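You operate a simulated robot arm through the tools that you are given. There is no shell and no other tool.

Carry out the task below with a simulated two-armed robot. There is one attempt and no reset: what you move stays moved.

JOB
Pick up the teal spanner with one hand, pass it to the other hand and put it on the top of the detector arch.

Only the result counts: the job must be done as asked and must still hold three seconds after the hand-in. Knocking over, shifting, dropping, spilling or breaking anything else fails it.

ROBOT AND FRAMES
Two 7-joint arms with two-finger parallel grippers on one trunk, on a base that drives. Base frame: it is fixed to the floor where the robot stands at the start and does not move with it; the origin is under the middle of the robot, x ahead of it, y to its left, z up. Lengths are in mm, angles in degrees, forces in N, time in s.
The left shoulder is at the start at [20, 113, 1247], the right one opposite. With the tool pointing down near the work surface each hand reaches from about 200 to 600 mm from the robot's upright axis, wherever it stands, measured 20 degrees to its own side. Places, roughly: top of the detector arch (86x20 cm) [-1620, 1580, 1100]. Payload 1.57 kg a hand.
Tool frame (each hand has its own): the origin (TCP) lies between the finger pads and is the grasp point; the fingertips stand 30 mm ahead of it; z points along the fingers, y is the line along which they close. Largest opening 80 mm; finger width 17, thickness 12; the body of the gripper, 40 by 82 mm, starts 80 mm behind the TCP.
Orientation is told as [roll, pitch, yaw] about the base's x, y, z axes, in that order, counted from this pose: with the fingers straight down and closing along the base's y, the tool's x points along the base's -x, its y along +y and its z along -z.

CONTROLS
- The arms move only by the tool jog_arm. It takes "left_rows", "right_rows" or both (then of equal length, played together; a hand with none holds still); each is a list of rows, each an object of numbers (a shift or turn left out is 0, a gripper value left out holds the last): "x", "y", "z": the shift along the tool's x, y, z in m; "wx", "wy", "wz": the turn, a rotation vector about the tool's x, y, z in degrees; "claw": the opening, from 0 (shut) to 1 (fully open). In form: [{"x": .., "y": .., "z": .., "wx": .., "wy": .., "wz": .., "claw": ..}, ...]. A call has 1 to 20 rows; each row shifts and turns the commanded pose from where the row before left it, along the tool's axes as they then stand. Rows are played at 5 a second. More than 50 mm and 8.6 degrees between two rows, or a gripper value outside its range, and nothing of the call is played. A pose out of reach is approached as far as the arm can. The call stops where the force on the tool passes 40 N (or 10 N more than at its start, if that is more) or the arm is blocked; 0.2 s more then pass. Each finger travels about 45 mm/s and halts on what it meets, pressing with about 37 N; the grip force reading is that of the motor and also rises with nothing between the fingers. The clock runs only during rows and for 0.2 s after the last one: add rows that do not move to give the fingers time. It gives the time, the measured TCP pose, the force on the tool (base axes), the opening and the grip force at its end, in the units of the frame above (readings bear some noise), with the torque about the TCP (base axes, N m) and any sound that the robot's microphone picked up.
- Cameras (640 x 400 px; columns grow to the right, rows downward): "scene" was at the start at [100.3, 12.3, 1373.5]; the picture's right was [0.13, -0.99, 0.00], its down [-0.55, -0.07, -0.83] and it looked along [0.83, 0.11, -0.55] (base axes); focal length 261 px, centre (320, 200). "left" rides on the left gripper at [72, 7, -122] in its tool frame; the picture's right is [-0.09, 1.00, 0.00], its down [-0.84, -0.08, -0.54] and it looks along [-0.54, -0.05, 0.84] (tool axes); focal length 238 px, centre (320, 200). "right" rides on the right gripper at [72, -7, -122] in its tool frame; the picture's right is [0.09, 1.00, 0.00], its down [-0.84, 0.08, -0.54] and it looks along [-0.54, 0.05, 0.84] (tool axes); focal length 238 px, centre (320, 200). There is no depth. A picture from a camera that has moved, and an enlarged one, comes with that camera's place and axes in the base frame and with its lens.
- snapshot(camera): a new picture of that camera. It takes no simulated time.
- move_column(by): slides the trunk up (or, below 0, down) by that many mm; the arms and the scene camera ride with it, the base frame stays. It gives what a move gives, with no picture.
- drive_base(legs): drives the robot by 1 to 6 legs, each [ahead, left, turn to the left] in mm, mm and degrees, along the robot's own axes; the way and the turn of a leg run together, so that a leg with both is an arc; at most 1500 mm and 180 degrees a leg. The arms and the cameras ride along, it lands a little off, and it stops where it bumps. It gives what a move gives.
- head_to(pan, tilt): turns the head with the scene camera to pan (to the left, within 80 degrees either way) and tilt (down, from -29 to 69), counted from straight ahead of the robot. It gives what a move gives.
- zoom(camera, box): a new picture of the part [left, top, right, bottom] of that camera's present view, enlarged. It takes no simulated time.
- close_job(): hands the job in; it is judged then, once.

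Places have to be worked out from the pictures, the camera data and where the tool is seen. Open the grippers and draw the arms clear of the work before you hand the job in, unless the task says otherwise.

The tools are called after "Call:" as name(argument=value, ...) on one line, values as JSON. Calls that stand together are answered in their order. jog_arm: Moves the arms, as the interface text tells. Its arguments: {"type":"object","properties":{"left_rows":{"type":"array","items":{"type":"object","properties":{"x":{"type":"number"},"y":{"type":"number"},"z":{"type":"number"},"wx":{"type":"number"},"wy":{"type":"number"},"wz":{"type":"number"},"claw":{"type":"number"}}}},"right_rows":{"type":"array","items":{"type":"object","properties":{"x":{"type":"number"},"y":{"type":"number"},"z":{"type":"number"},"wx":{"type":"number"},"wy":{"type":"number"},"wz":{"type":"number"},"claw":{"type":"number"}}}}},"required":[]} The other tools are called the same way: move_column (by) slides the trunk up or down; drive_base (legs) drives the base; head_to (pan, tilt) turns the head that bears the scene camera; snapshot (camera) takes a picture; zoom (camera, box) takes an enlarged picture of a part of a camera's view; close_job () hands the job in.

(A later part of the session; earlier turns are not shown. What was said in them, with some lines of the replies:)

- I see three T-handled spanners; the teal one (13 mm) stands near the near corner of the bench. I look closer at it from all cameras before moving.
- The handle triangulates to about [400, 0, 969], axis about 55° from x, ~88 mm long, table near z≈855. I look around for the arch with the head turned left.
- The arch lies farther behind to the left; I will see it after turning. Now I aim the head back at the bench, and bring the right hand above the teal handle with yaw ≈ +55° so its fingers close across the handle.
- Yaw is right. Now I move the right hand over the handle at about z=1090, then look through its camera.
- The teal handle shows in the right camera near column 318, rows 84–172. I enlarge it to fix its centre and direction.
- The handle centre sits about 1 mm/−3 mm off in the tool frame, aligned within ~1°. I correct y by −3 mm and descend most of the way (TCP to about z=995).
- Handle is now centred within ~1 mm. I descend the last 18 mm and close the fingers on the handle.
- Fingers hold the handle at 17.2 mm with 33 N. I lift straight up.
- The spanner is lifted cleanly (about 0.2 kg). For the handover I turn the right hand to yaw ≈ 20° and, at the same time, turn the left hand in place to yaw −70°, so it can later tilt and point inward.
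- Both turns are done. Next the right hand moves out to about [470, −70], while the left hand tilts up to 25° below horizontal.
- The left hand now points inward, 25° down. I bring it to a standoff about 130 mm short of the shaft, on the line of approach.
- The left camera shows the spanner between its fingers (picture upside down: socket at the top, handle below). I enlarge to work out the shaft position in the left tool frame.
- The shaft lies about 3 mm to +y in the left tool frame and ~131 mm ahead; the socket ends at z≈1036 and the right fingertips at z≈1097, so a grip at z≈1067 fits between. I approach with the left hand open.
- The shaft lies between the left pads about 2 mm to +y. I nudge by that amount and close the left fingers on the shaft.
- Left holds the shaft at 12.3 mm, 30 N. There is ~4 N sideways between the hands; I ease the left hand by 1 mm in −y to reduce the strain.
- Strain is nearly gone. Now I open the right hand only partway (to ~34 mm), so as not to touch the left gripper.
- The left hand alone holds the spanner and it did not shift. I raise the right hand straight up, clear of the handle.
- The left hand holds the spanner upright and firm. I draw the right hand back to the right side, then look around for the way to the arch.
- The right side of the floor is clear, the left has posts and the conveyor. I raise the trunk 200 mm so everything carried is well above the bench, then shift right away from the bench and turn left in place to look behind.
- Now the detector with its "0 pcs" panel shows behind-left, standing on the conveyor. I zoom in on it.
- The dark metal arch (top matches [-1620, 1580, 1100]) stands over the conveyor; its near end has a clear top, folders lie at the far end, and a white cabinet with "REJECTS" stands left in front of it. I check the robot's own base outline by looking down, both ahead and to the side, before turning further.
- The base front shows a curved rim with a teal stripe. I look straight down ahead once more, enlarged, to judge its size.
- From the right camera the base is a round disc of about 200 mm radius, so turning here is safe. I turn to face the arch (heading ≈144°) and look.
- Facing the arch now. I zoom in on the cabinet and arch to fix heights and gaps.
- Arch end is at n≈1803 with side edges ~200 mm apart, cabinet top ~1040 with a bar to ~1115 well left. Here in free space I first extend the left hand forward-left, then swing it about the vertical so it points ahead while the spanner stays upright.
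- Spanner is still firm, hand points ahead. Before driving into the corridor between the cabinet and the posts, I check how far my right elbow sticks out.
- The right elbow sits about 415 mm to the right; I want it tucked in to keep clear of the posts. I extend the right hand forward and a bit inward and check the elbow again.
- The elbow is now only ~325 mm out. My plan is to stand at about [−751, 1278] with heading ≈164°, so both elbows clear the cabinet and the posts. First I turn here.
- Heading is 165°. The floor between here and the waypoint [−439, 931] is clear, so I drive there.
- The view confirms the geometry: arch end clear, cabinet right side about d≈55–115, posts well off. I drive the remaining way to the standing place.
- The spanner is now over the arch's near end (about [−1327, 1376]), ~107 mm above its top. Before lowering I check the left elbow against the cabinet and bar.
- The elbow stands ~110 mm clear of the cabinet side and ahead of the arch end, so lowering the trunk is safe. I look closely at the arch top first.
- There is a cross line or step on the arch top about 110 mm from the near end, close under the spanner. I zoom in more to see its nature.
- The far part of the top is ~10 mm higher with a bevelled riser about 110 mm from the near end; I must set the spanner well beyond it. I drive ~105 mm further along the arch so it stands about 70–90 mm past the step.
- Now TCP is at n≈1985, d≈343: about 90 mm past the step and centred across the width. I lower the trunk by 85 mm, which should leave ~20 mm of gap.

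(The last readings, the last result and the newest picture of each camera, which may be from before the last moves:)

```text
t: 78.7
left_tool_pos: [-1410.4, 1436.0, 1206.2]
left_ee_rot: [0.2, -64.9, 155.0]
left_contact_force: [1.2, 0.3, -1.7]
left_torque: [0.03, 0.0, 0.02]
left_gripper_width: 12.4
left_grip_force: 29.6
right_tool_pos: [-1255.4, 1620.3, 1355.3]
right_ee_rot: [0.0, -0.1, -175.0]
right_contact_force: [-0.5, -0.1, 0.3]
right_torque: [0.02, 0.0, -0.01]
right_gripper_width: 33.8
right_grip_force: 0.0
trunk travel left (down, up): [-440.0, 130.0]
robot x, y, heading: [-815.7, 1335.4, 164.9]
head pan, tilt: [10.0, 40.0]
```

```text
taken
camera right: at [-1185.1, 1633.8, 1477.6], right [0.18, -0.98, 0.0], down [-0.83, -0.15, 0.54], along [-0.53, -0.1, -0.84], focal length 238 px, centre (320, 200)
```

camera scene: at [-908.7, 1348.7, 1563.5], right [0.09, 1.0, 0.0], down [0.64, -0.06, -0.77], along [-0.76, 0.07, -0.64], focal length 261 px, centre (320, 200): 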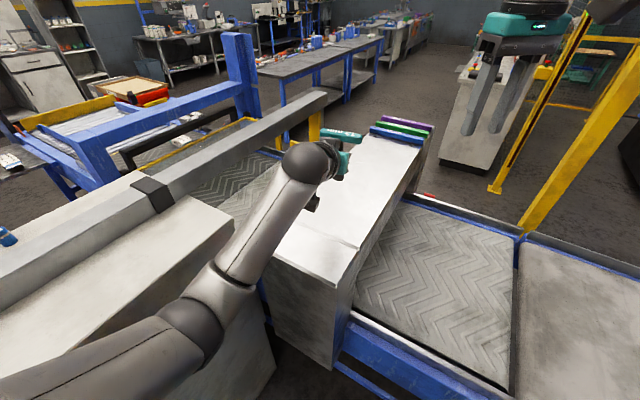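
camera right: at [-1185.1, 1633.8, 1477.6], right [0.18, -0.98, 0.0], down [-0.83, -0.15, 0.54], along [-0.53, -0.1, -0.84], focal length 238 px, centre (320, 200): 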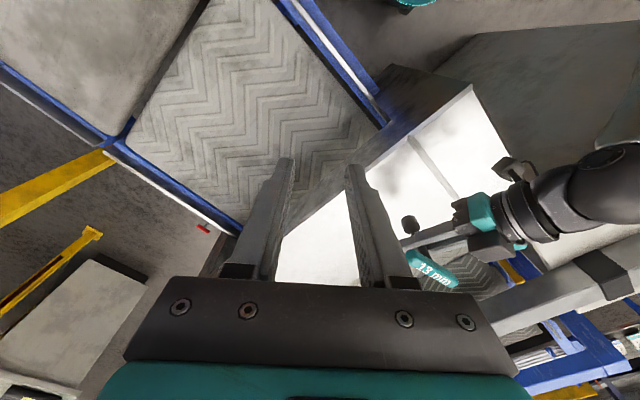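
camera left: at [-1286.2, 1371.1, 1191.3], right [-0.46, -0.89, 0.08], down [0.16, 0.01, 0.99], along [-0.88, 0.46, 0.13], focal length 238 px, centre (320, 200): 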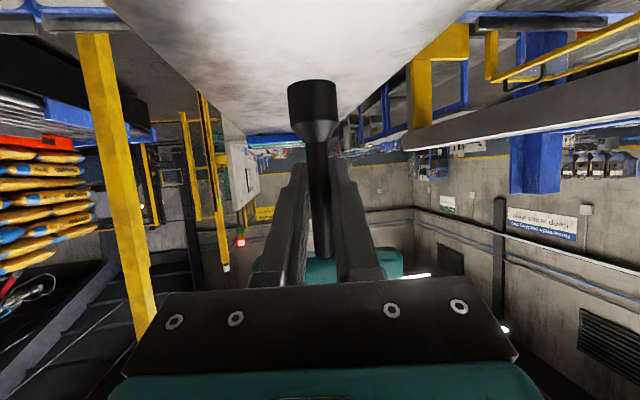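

About 49 mm of gap remains; the spanner sits unchanged in the hand. I lower 28 mm more by the trunk, then go on in small steps.

Call:
move_column(by=-28)

Call:
zoom(camera="left", box=[220, 40, 420, 165])

Call:
zoom(camera="right", box=[370, 120, 530, 300])

Call:
zoom(camera="scene", box=[260, 90, 460, 260])

```text
t: 79.4
left_tool_pos: [-1410.9, 1435.8, 1177.9]
left_ee_rot: [0.2, -64.9, 155.0]
left_contact_force: [-0.3, 0.0, -1.5]
left_torque: [-0.05, -0.02, 0.02]
left_gripper_width: 12.4
left_grip_force: 29.7
right_tool_pos: [-1256.6, 1620.0, 1328.7]
right_ee_rot: [0.0, -0.1, -174.9]
right_contact_force: [0.0, -0.8, -1.1]
right_torque: [0.02, -0.01, -0.02]
right_gripper_width: 33.6
right_grip_force: 0.0
trunk travel left (down, up): [-412.0, 158.0]
robot x, y, heading: [-815.6, 1337.3, 164.9]
head pan, tilt: [10.0, 40.0]
```

```text
3.20 times, centred on (320, 102) of left
camera zoom: at [-1286.0, 1371.0, 1163.2], right [-0.46, -0.89, 0.08], down [0.16, 0.01, 0.99], along [-0.88, 0.46, 0.13], focal length 763 px, centre (320, 512)
```

zoom: 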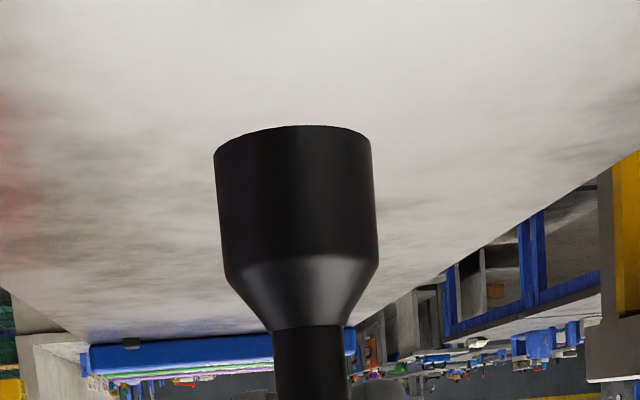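

```text
2.22 times, centred on (450, 210) of right
camera zoom: at [-1184.9, 1633.7, 1449.6], right [0.18, -0.98, 0.0], down [-0.83, -0.15, 0.54], along [-0.53, -0.1, -0.84], focal length 530 px, centre (31, 178)
```

zoom: 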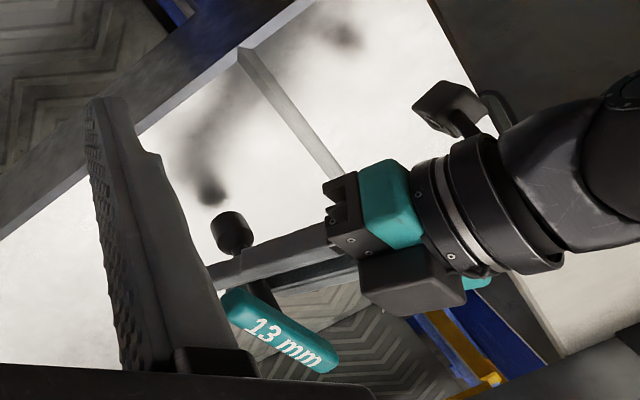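

```text
2.35 times, centred on (360, 175) of scene
camera zoom: at [-907.9, 1348.2, 1475.5], right [0.09, 1.0, 0.0], down [0.64, -0.06, -0.77], along [-0.76, 0.07, -0.64], focal length 615 px, centre (226, 259)
```

zoom: 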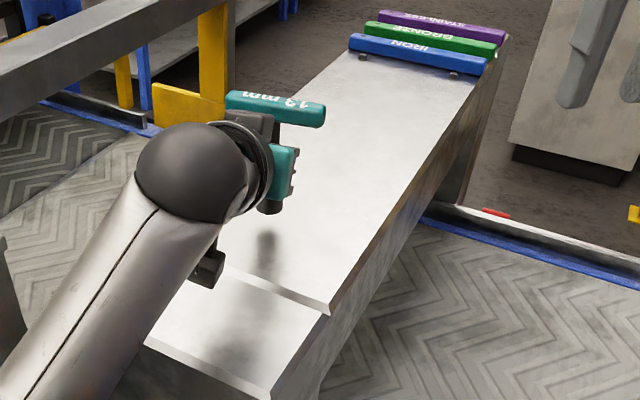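

The soft shadow under the socket is near. I now lower by the arm: 12 mm in 3 mm rows, watching the force.

Call:
jog_arm(left_rows=[{"x": 0.00272, "z": 0.00127}, {"x": 0.00272, "z": 0.00127}, {"x": 0.00272, "z": 0.00127}, {"x": 0.00272, "z": 0.00127}, {}])

Call:
zoom(camera="right", box=[370, 150, 470, 250])

Call:
zoom(camera="left", box=[220, 40, 420, 165])

```text
t: 80.6
left_tool_pos: [-1411.3, 1435.7, 1165.6]
left_ee_rot: [0.0, -64.9, 155.0]
left_contact_force: [1.0, 0.2, -3.0]
left_torque: [0.01, -0.01, -0.01]
left_gripper_width: 12.5
left_grip_force: 29.7
right_tool_pos: [-1255.8, 1620.9, 1328.8]
right_ee_rot: [-0.1, 0.0, -175.0]
right_contact_force: [0.2, 0.0, -0.5]
right_torque: [0.01, -0.03, -0.01]
right_gripper_width: 33.6
right_grip_force: 0.1
trunk travel left (down, up): [-412.0, 158.0]
robot x, y, heading: [-817.6, 1338.7, 164.7]
head pan, tilt: [10.0, 40.0]
```

```text
4.00 times, centred on (420, 200) of right
camera zoom: at [-1185.1, 1633.7, 1449.5], right [0.18, -0.98, 0.0], down [-0.83, -0.15, 0.54], along [-0.53, -0.1, -0.84], focal length 953 px, centre (-80, 200)
```

zoom: 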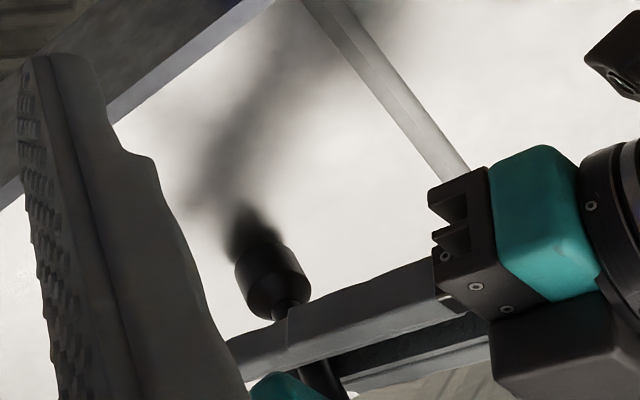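

```text
3.20 times, centred on (320, 102) of left
camera zoom: at [-1285.9, 1371.3, 1151.3], right [-0.46, -0.89, 0.08], down [0.16, 0.01, 0.99], along [-0.88, 0.46, 0.13], focal length 763 px, centre (320, 512)
```

zoom: 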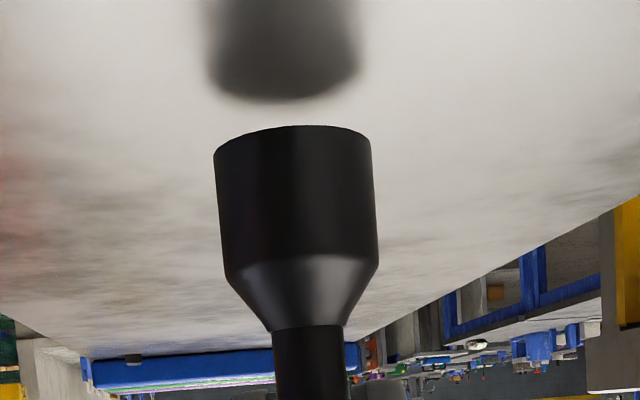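

The shadow closes in on the socket: only a few mm remain. I go down 5 mm in 1–2 mm rows.

Call:
jog_arm(left_rows=[{"x": 0.00181, "z": 0.00085}, {"x": 0.00181, "z": 0.00085}, {"x": 0.00091, "z": 0.00042}, {}])

Call:
zoom(camera="left", box=[220, 40, 420, 165])

Call:
zoom(camera="right", box=[370, 150, 470, 250])

```text
t: 81.6
left_tool_pos: [-1411.2, 1435.2, 1160.6]
left_ee_rot: [0.0, -64.9, 154.9]
left_contact_force: [0.3, 0.2, -2.2]
left_torque: [0.0, 0.0, -0.03]
left_gripper_width: 12.5
left_grip_force: 29.4
right_tool_pos: [-1254.3, 1620.2, 1329.1]
right_ee_rot: [-0.1, 0.0, -175.0]
right_contact_force: [0.7, -0.1, 0.4]
right_torque: [0.02, 0.02, 0.01]
right_gripper_width: 33.5
right_grip_force: 0.1
trunk travel left (down, up): [-412.0, 158.0]
robot x, y, heading: [-814.7, 1334.1, 164.9]
head pan, tilt: [10.0, 40.0]
```

```text
3.20 times, centred on (320, 102) of left
camera zoom: at [-1286.4, 1371.5, 1146.7], right [-0.46, -0.89, 0.08], down [0.16, 0.01, 0.99], along [-0.88, 0.46, 0.13], focal length 763 px, centre (320, 512)
```

zoom: 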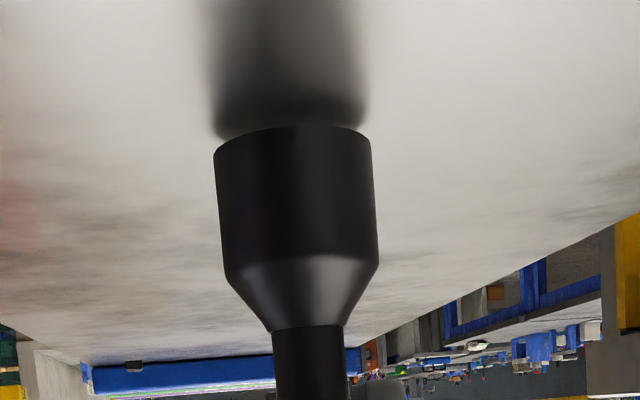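

```text
4.00 times, centred on (420, 200) of right
camera zoom: at [-1185.1, 1633.7, 1449.5], right [0.18, -0.98, 0.0], down [-0.83, -0.15, 0.54], along [-0.53, -0.1, -0.84], focal length 953 px, centre (-80, 200)
```

zoom: 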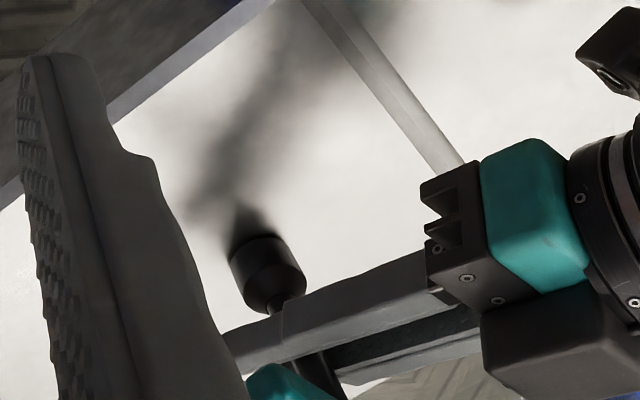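

The gap is now only a couple of mm. I continue 1 mm at a time and watch for contact force.

Call:
jog_arm(left_rows=[{"x": 0.00091, "z": 0.00042}, {}, {}])

Call:
jog_arm(left_rows=[{"x": 0.00091, "z": 0.00042}, {}, {}])

Call:
zoom(camera="left", box=[220, 40, 420, 165])

```text
t: 82.4
left_tool_pos: [-1411.2, 1435.6, 1159.4]
left_ee_rot: [0.0, -64.9, 154.9]
left_contact_force: [0.5, -0.1, -2.5]
left_torque: [0.02, 0.01, 0.0]
left_gripper_width: 12.2
left_grip_force: 29.2
right_tool_pos: [-1256.4, 1621.1, 1327.7]
right_ee_rot: [0.0, 0.1, -175.0]
right_contact_force: [-0.5, 0.5, 0.0]
right_torque: [0.0, 0.01, -0.01]
right_gripper_width: 33.6
right_grip_force: 0.0
trunk travel left (down, up): [-412.0, 158.0]
robot x, y, heading: [-812.2, 1337.5, 165.0]
head pan, tilt: [10.0, 40.0]
```

```text
t: 83.2
left_tool_pos: [-1411.6, 1437.2, 1159.4]
left_ee_rot: [0.0, -64.9, 154.9]
left_contact_force: [0.0, 0.4, -1.7]
left_torque: [-0.01, -0.03, 0.03]
left_gripper_width: 12.4
left_grip_force: 29.0
right_tool_pos: [-1256.8, 1620.6, 1327.1]
right_ee_rot: [0.0, 0.0, -175.0]
right_contact_force: [0.2, -1.2, 0.6]
right_torque: [-0.02, -0.02, 0.02]
right_gripper_width: 33.5
right_grip_force: 0.1
trunk travel left (down, up): [-412.0, 158.0]
robot x, y, heading: [-815.4, 1335.1, 164.9]
head pan, tilt: [10.0, 40.0]
```

```text
3.20 times, centred on (320, 102) of left
camera zoom: at [-1286.5, 1371.1, 1144.2], right [-0.46, -0.89, 0.08], down [0.16, 0.01, 0.99], along [-0.88, 0.46, 0.13], focal length 763 px, centre (320, 512)
```

zoom: 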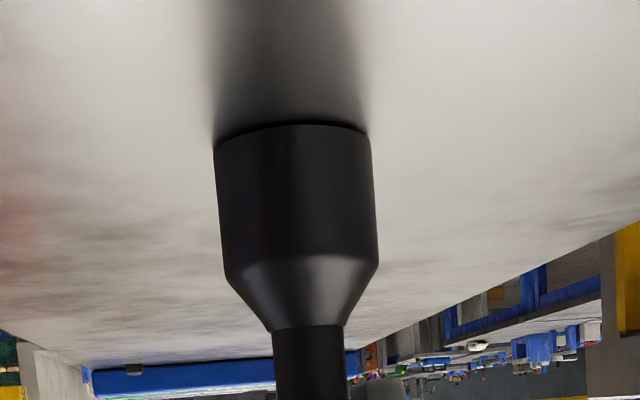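

The socket rim almost meets its shadow; no contact force yet. One more mm at a time.

Call:
jog_arm(left_rows=[{"x": 0.00091, "z": 0.00042}, {}, {}])

Call:
zoom(camera="left", box=[220, 40, 420, 165])

```text
t: 84.0
left_tool_pos: [-1410.5, 1436.4, 1157.8]
left_ee_rot: [-0.1, -64.9, 154.9]
left_contact_force: [0.6, 0.0, -1.5]
left_torque: [0.03, 0.03, -0.03]
left_gripper_width: 12.8
left_grip_force: 29.7
right_tool_pos: [-1254.7, 1621.0, 1327.4]
right_ee_rot: [0.0, 0.0, -175.1]
right_contact_force: [0.1, -0.4, -0.4]
right_torque: [-0.04, 0.0, 0.01]
right_gripper_width: 33.7
right_grip_force: 0.1
trunk travel left (down, up): [-412.0, 158.0]
robot x, y, heading: [-814.5, 1337.8, 164.9]
head pan, tilt: [10.0, 40.0]
```

```text
3.20 times, centred on (320, 102) of left
camera zoom: at [-1286.3, 1371.0, 1143.4], right [-0.46, -0.89, 0.08], down [0.16, 0.01, 0.99], along [-0.88, 0.46, 0.13], focal length 763 px, centre (320, 512)
```

zoom: 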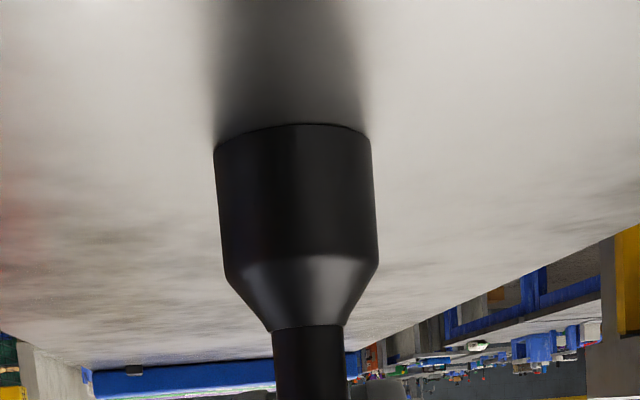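

Very near contact. Another 0.7 mm.

Call:
jog_arm(left_rows=[{"x": 0.00063, "z": 0.0003}, {}, {}])

Call:
jog_arm(left_rows=[{}, {}])

Call:
zoom(camera="left", box=[220, 40, 420, 165])

```text
t: 84.8
left_tool_pos: [-1410.7, 1436.5, 1158.0]
left_ee_rot: [0.0, -65.0, 155.0]
left_contact_force: [0.0, 0.3, 1.5]
left_torque: [0.03, 0.08, -0.03]
left_gripper_width: 12.4
left_grip_force: 29.2
right_tool_pos: [-1255.9, 1620.1, 1328.6]
right_ee_rot: [0.0, -0.1, -175.1]
right_contact_force: [0.3, 0.4, 0.4]
right_torque: [-0.01, -0.01, -0.03]
right_gripper_width: 33.4
right_grip_force: 0.1
trunk travel left (down, up): [-412.0, 158.0]
robot x, y, heading: [-813.9, 1339.5, 165.0]
head pan, tilt: [10.0, 40.0]
```

```text
t: 85.4
left_tool_pos: [-1411.4, 1435.7, 1158.5]
left_ee_rot: [0.1, -65.1, 154.9]
left_contact_force: [-1.6, 1.2, 2.6]
left_torque: [0.04, 0.12, -0.01]
left_gripper_width: 12.4
left_grip_force: 29.3
right_tool_pos: [-1257.0, 1619.8, 1327.8]
right_ee_rot: [0.0, 0.0, -175.0]
right_contact_force: [0.2, 0.3, 0.1]
right_torque: [0.0, -0.02, -0.02]
right_gripper_width: 33.6
right_grip_force: 0.0
trunk travel left (down, up): [-412.0, 158.0]
robot x, y, heading: [-816.4, 1336.0, 164.9]
head pan, tilt: [10.0, 40.0]
```

```text
3.20 times, centred on (320, 102) of left
camera zoom: at [-1286.3, 1370.9, 1143.1], right [-0.46, -0.89, 0.08], down [0.16, 0.01, 0.99], along [-0.88, 0.46, 0.13], focal length 763 px, centre (320, 512)
```

zoom: 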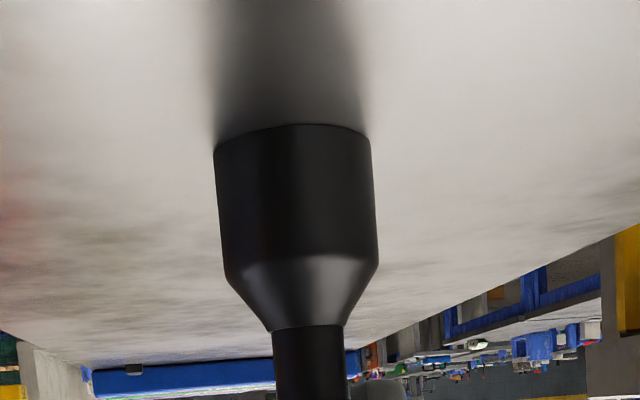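

Contact: the vertical reading went from −2 to about +2.6 N, so the spanner stands on the arch top. I ease off 0.3 mm to relieve the load, then check the reading.

Call:
jog_arm(left_rows=[{"x": -0.0003, "z": -0.00014}, {}, {}])

Call:
zoom(camera="right", box=[370, 150, 530, 310])

Call:
zoom(camera="scene", box=[280, 110, 400, 220])

```text
t: 86.2
left_tool_pos: [-1410.2, 1435.1, 1158.3]
left_ee_rot: [0.0, -65.0, 155.0]
left_contact_force: [-1.8, -0.6, 3.0]
left_torque: [0.0, 0.15, -0.01]
left_gripper_width: 12.7
left_grip_force: 29.9
right_tool_pos: [-1255.6, 1619.9, 1328.3]
right_ee_rot: [0.1, -0.1, -174.9]
right_contact_force: [-0.7, -0.4, 0.0]
right_torque: [0.0, -0.02, -0.04]
right_gripper_width: 33.5
right_grip_force: 0.0
trunk travel left (down, up): [-412.0, 158.0]
robot x, y, heading: [-820.9, 1336.9, 165.0]
head pan, tilt: [10.0, 40.0]
```

```text
2.50 times, centred on (450, 230) of right
camera zoom: at [-1184.9, 1633.7, 1449.6], right [0.18, -0.98, 0.0], down [-0.83, -0.15, 0.54], along [-0.53, -0.1, -0.84], focal length 596 px, centre (-5, 125)
```

zoom: 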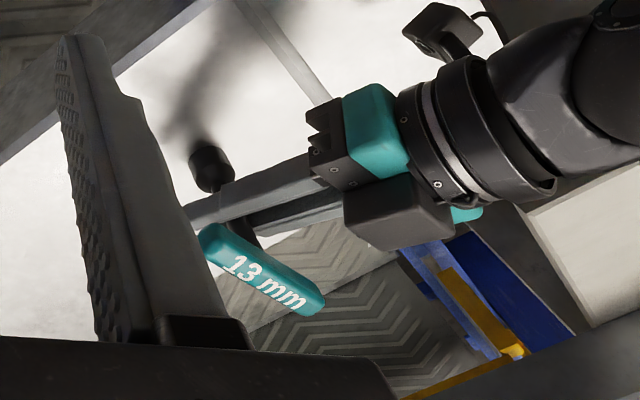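

```text
3.64 times, centred on (340, 165) of scene
camera zoom: at [-907.9, 1348.2, 1475.5], right [0.09, 1.0, 0.0], down [0.64, -0.06, -0.77], along [-0.76, 0.07, -0.64], focal length 950 px, centre (247, 327)
```

zoom: 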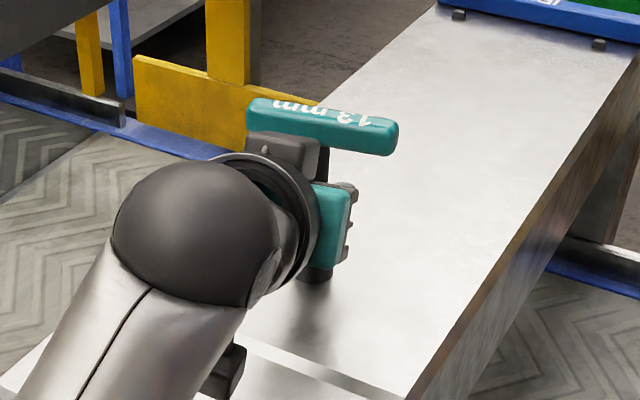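

The load is still ~+3 N as the arm settles. I ease off another 0.5 mm.

Call:
jog_arm(left_rows=[{"x": -0.00045, "z": -0.00021}, {}, {}, {}])

```text
t: 87.2
left_tool_pos: [-1411.5, 1436.8, 1158.8]
left_ee_rot: [-0.1, -64.7, 154.9]
left_contact_force: [-0.4, -1.4, -0.3]
left_torque: [-0.06, 0.03, 0.03]
left_gripper_width: 12.3
left_grip_force: 29.1
right_tool_pos: [-1256.0, 1620.3, 1328.2]
right_ee_rot: [0.1, -0.1, -175.1]
right_contact_force: [-0.7, 0.8, 0.1]
right_torque: [0.0, -0.04, -0.05]
right_gripper_width: 33.7
right_grip_force: 0.0
trunk travel left (down, up): [-412.0, 158.0]
robot x, y, heading: [-812.1, 1340.3, 164.9]
head pan, tilt: [10.0, 40.0]
```

Now the surface bears the weight with almost no load or torque on the hand — right for release. I open the left fingers gradually.

Call:
jog_arm(left_rows=[{"claw": 0.17}, {"claw": 0.19}, {"claw": 0.22}, {"claw": 0.27}, {"claw": 0.35}, {"claw": 0.45}, {"claw": 0.55}, {"claw": 0.65}, {}, {}])

Call:
snapshot(camera="left")

Call:
zoom(camera="right", box=[370, 150, 530, 310])

Call:
zoom(camera="scene", box=[280, 110, 400, 220])

```text
t: 89.4
left_tool_pos: [-1411.1, 1437.1, 1158.0]
left_ee_rot: [0.1, -64.9, 155.0]
left_contact_force: [-0.9, -0.2, 0.2]
left_torque: [0.03, 0.02, -0.01]
left_gripper_width: 52.1
left_grip_force: 0.0
right_tool_pos: [-1254.3, 1620.7, 1328.1]
right_ee_rot: [0.0, -0.1, -175.0]
right_contact_force: [0.7, 0.1, 0.8]
right_torque: [0.0, -0.01, -0.02]
right_gripper_width: 33.7
right_grip_force: 0.0
trunk travel left (down, up): [-412.0, 158.0]
robot x, y, heading: [-819.7, 1340.3, 164.7]
head pan, tilt: [10.0, 40.0]
```

```text
taken
camera left: at [-1286.5, 1371.3, 1143.8], right [-0.46, -0.89, 0.08], down [0.16, 0.01, 0.99], along [-0.88, 0.46, 0.13], focal length 238 px, centre (320, 200)
```

left: 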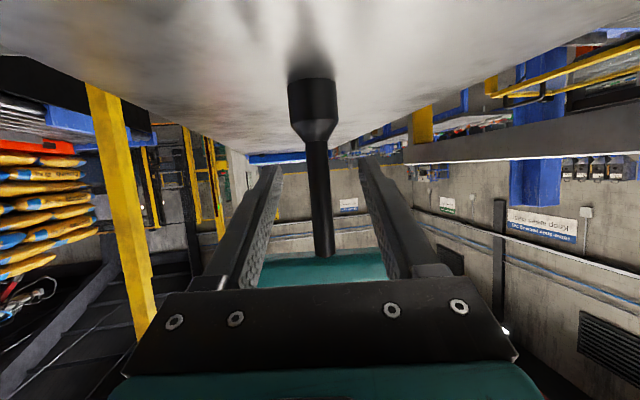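

```text
2.50 times, centred on (450, 230) of right
camera zoom: at [-1184.9, 1633.7, 1449.6], right [0.18, -0.98, 0.0], down [-0.83, -0.15, 0.54], along [-0.53, -0.1, -0.84], focal length 596 px, centre (-5, 125)
```

zoom: 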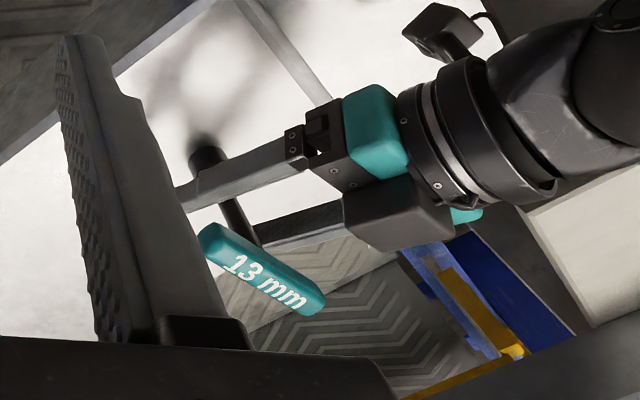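

```text
3.64 times, centred on (340, 165) of scene
camera zoom: at [-908.0, 1348.3, 1475.5], right [0.09, 1.0, 0.0], down [0.64, -0.06, -0.77], along [-0.76, 0.07, -0.64], focal length 950 px, centre (247, 327)
```

zoom: 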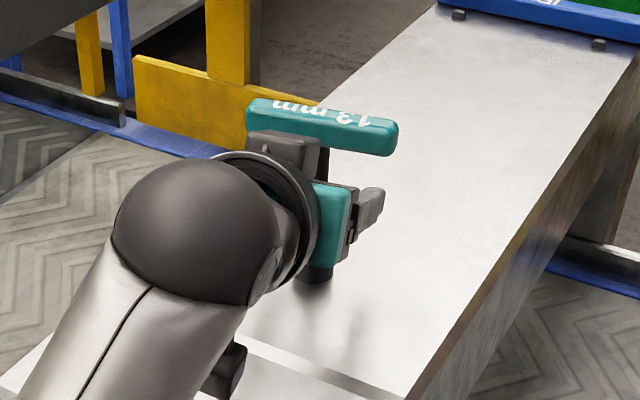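

The spanner stands still, unmoved. I draw the left hand straight back along its fingers.

Call:
jog_arm(left_rows=[{"z": -0.008}, {"z": -0.012}, {"z": -0.016}, {"z": -0.02}, {"z": -0.02}, {"z": -0.02}, {"z": -0.02}, {}])

Call:
snapshot(camera="left")

Call:
snapshot(camera="scene")

Call:
snapshot(camera="right")

```text
t: 91.2
left_tool_pos: [-1315.2, 1392.0, 1208.4]
left_ee_rot: [0.1, -64.8, 154.9]
left_contact_force: [-0.4, 1.3, 0.8]
left_torque: [0.01, 0.0, 0.01]
left_gripper_width: 52.0
left_grip_force: 0.0
right_tool_pos: [-1255.7, 1620.2, 1328.5]
right_ee_rot: [0.0, 0.0, -175.0]
right_contact_force: [-0.2, -0.7, -0.2]
right_torque: [0.02, 0.04, 0.01]
right_gripper_width: 33.7
right_grip_force: 0.0
trunk travel left (down, up): [-412.0, 158.0]
robot x, y, heading: [-812.2, 1340.3, 164.9]
head pan, tilt: [10.0, 40.0]
```

```text
taken
camera left: at [-1190.3, 1326.8, 1193.8], right [-0.46, -0.89, 0.08], down [0.16, 0.01, 0.99], along [-0.88, 0.46, 0.13], focal length 238 px, centre (320, 200)
```

left: 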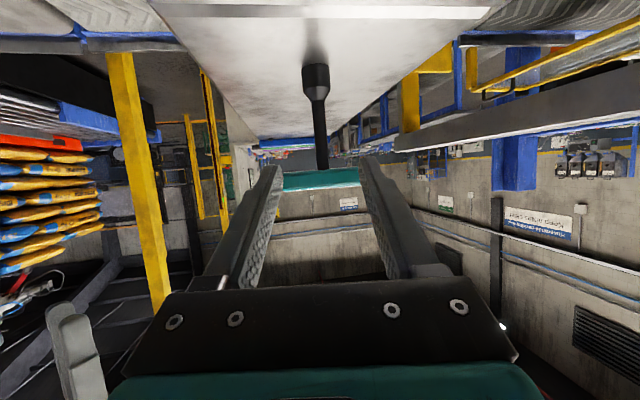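

```text
taken
camera scene: at [-908.2, 1348.4, 1475.5], right [0.09, 1.0, 0.0], down [0.64, -0.06, -0.77], along [-0.76, 0.07, -0.64], focal length 261 px, centre (320, 200)
```

scene: 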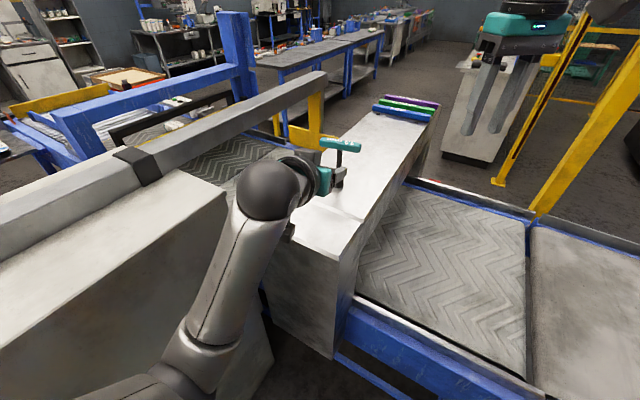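

```text
taken
camera right: at [-1185.1, 1633.8, 1449.5], right [0.18, -0.98, 0.0], down [-0.83, -0.15, 0.54], along [-0.53, -0.1, -0.84], focal length 238 px, centre (320, 200)
```

right: 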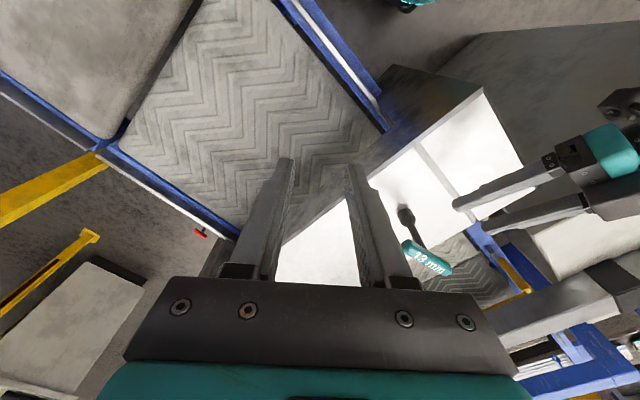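

The spanner stands free on the arch top. I raise the trunk a little, back the robot away along the line I came, and then open both grippers fully.

Call:
move_column(by=60)

Call:
drive_base(legs=[[-196, 74, 0]])

Call:
jog_arm(left_rows=[{"claw": 0.8}, {"claw": 1.0}, {}, {}], right_rows=[{"claw": 0.7}, {"claw": 1.0}, {}, {}])

Call:
head_to(pan=-15, tilt=30)

Call:
snapshot(camera="scene")

Call:
snapshot(camera="left")

```text
t: 92.2
left_tool_pos: [-1315.6, 1391.0, 1268.3]
left_ee_rot: [0.2, -64.9, 155.0]
left_contact_force: [-0.7, -0.9, 0.1]
left_torque: [-0.03, 0.02, -0.01]
left_gripper_width: 51.7
left_grip_force: 0.0
right_tool_pos: [-1255.7, 1620.9, 1386.3]
right_ee_rot: [0.0, 0.1, -175.0]
right_contact_force: [0.5, -0.2, -0.5]
right_torque: [0.01, 0.02, 0.03]
right_gripper_width: 33.3
right_grip_force: 0.0
trunk travel left (down, up): [-472.0, 98.0]
robot x, y, heading: [-815.7, 1340.1, 164.9]
head pan, tilt: [10.0, 40.0]
```

```text
t: 93.8
left_tool_pos: [-1145.4, 1269.0, 1267.3]
left_ee_rot: [0.0, -64.8, 155.2]
left_contact_force: [0.7, -0.7, 0.2]
left_torque: [0.01, 0.02, 0.04]
left_gripper_width: 52.3
left_grip_force: 0.1
right_tool_pos: [-1088.2, 1497.9, 1387.9]
right_ee_rot: [0.0, -0.1, -174.7]
right_contact_force: [0.8, 0.5, -0.3]
right_torque: [-0.02, 0.03, -0.01]
right_gripper_width: 33.6
right_grip_force: 0.1
trunk travel left (down, up): [-472.0, 98.0]
robot x, y, heading: [-645.3, 1215.8, 165.3]
head pan, tilt: [10.0, 40.0]
```

```text
t: 94.8
left_tool_pos: [-1146.8, 1269.2, 1270.0]
left_ee_rot: [0.1, -64.8, 155.2]
left_contact_force: [0.3, 0.5, -0.3]
left_torque: [-0.02, 0.01, 0.0]
left_gripper_width: 79.8
left_grip_force: 0.1
right_tool_pos: [-1088.3, 1498.2, 1387.8]
right_ee_rot: [0.0, 0.0, -174.6]
right_contact_force: [-0.2, 0.6, -0.8]
right_torque: [-0.01, 0.0, -0.01]
right_gripper_width: 79.8
right_grip_force: 0.1
trunk travel left (down, up): [-472.0, 98.0]
robot x, y, heading: [-646.6, 1217.7, 165.1]
head pan, tilt: [10.0, 40.0]
```

```text
t: 95.7
left_tool_pos: [-1146.2, 1268.8, 1268.8]
left_ee_rot: [0.0, -64.9, 155.2]
left_contact_force: [0.4, 0.0, 0.5]
left_torque: [0.03, 0.0, -0.01]
left_gripper_width: 79.8
left_grip_force: 0.1
right_tool_pos: [-1088.1, 1499.1, 1386.8]
right_ee_rot: [0.0, 0.0, -174.6]
right_contact_force: [0.2, -0.7, 1.2]
right_torque: [0.0, 0.01, -0.01]
right_gripper_width: 79.9
right_grip_force: 0.0
trunk travel left (down, up): [-472.0, 98.0]
robot x, y, heading: [-647.0, 1217.4, 165.2]
head pan, tilt: [-15.0, 30.0]
```

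```text
taken
camera scene: at [-732.6, 1265.4, 1550.8], right [0.5, 0.87, 0.0], down [0.43, -0.25, -0.87], along [-0.75, 0.43, -0.5], focal length 261 px, centre (320, 200)
```

scene: 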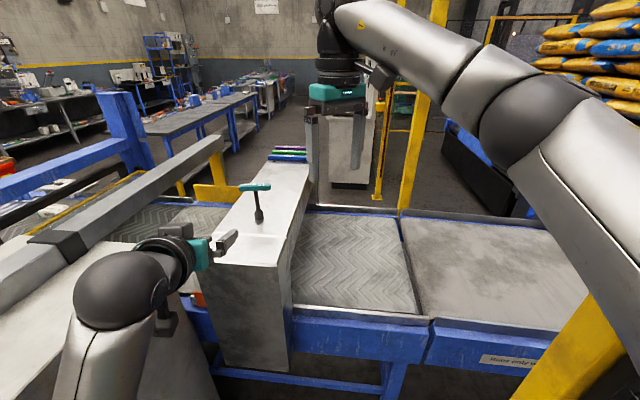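

```text
taken
camera left: at [-1021.2, 1205.2, 1253.9], right [-0.45, -0.89, 0.08], down [0.16, 0.01, 0.99], along [-0.88, 0.46, 0.13], focal length 238 px, centre (320, 200)
```

left: 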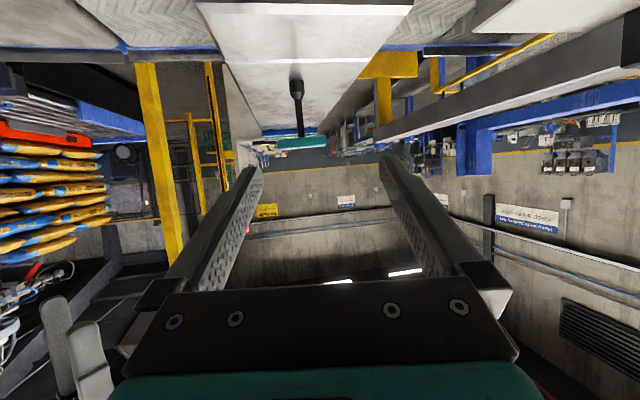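

The teal spanner stands upright and still on the arch top, well past the step and clear of the folders. Both grippers are open and drawn away, and nothing else was touched, so I hand the job in.

Call:
close_job()

```text
The job is handed in.
```

The teal spanner (13 mm) is standing upright on top of the detector arch, and I have handed the job in.

- **Pass:** the right hand picked it up by the handle. The left hand took it by the shaft in mid-air and set it down.
- **Place:** it stands about 90 mm past a small step in the arch top. It is centred across the width and well clear of the folders at the far end.
- **Clear:** both grippers are open, and the robot has backed away along the line it came. The last pictures show the spanner still standing. I saw nothing else moved or touched.
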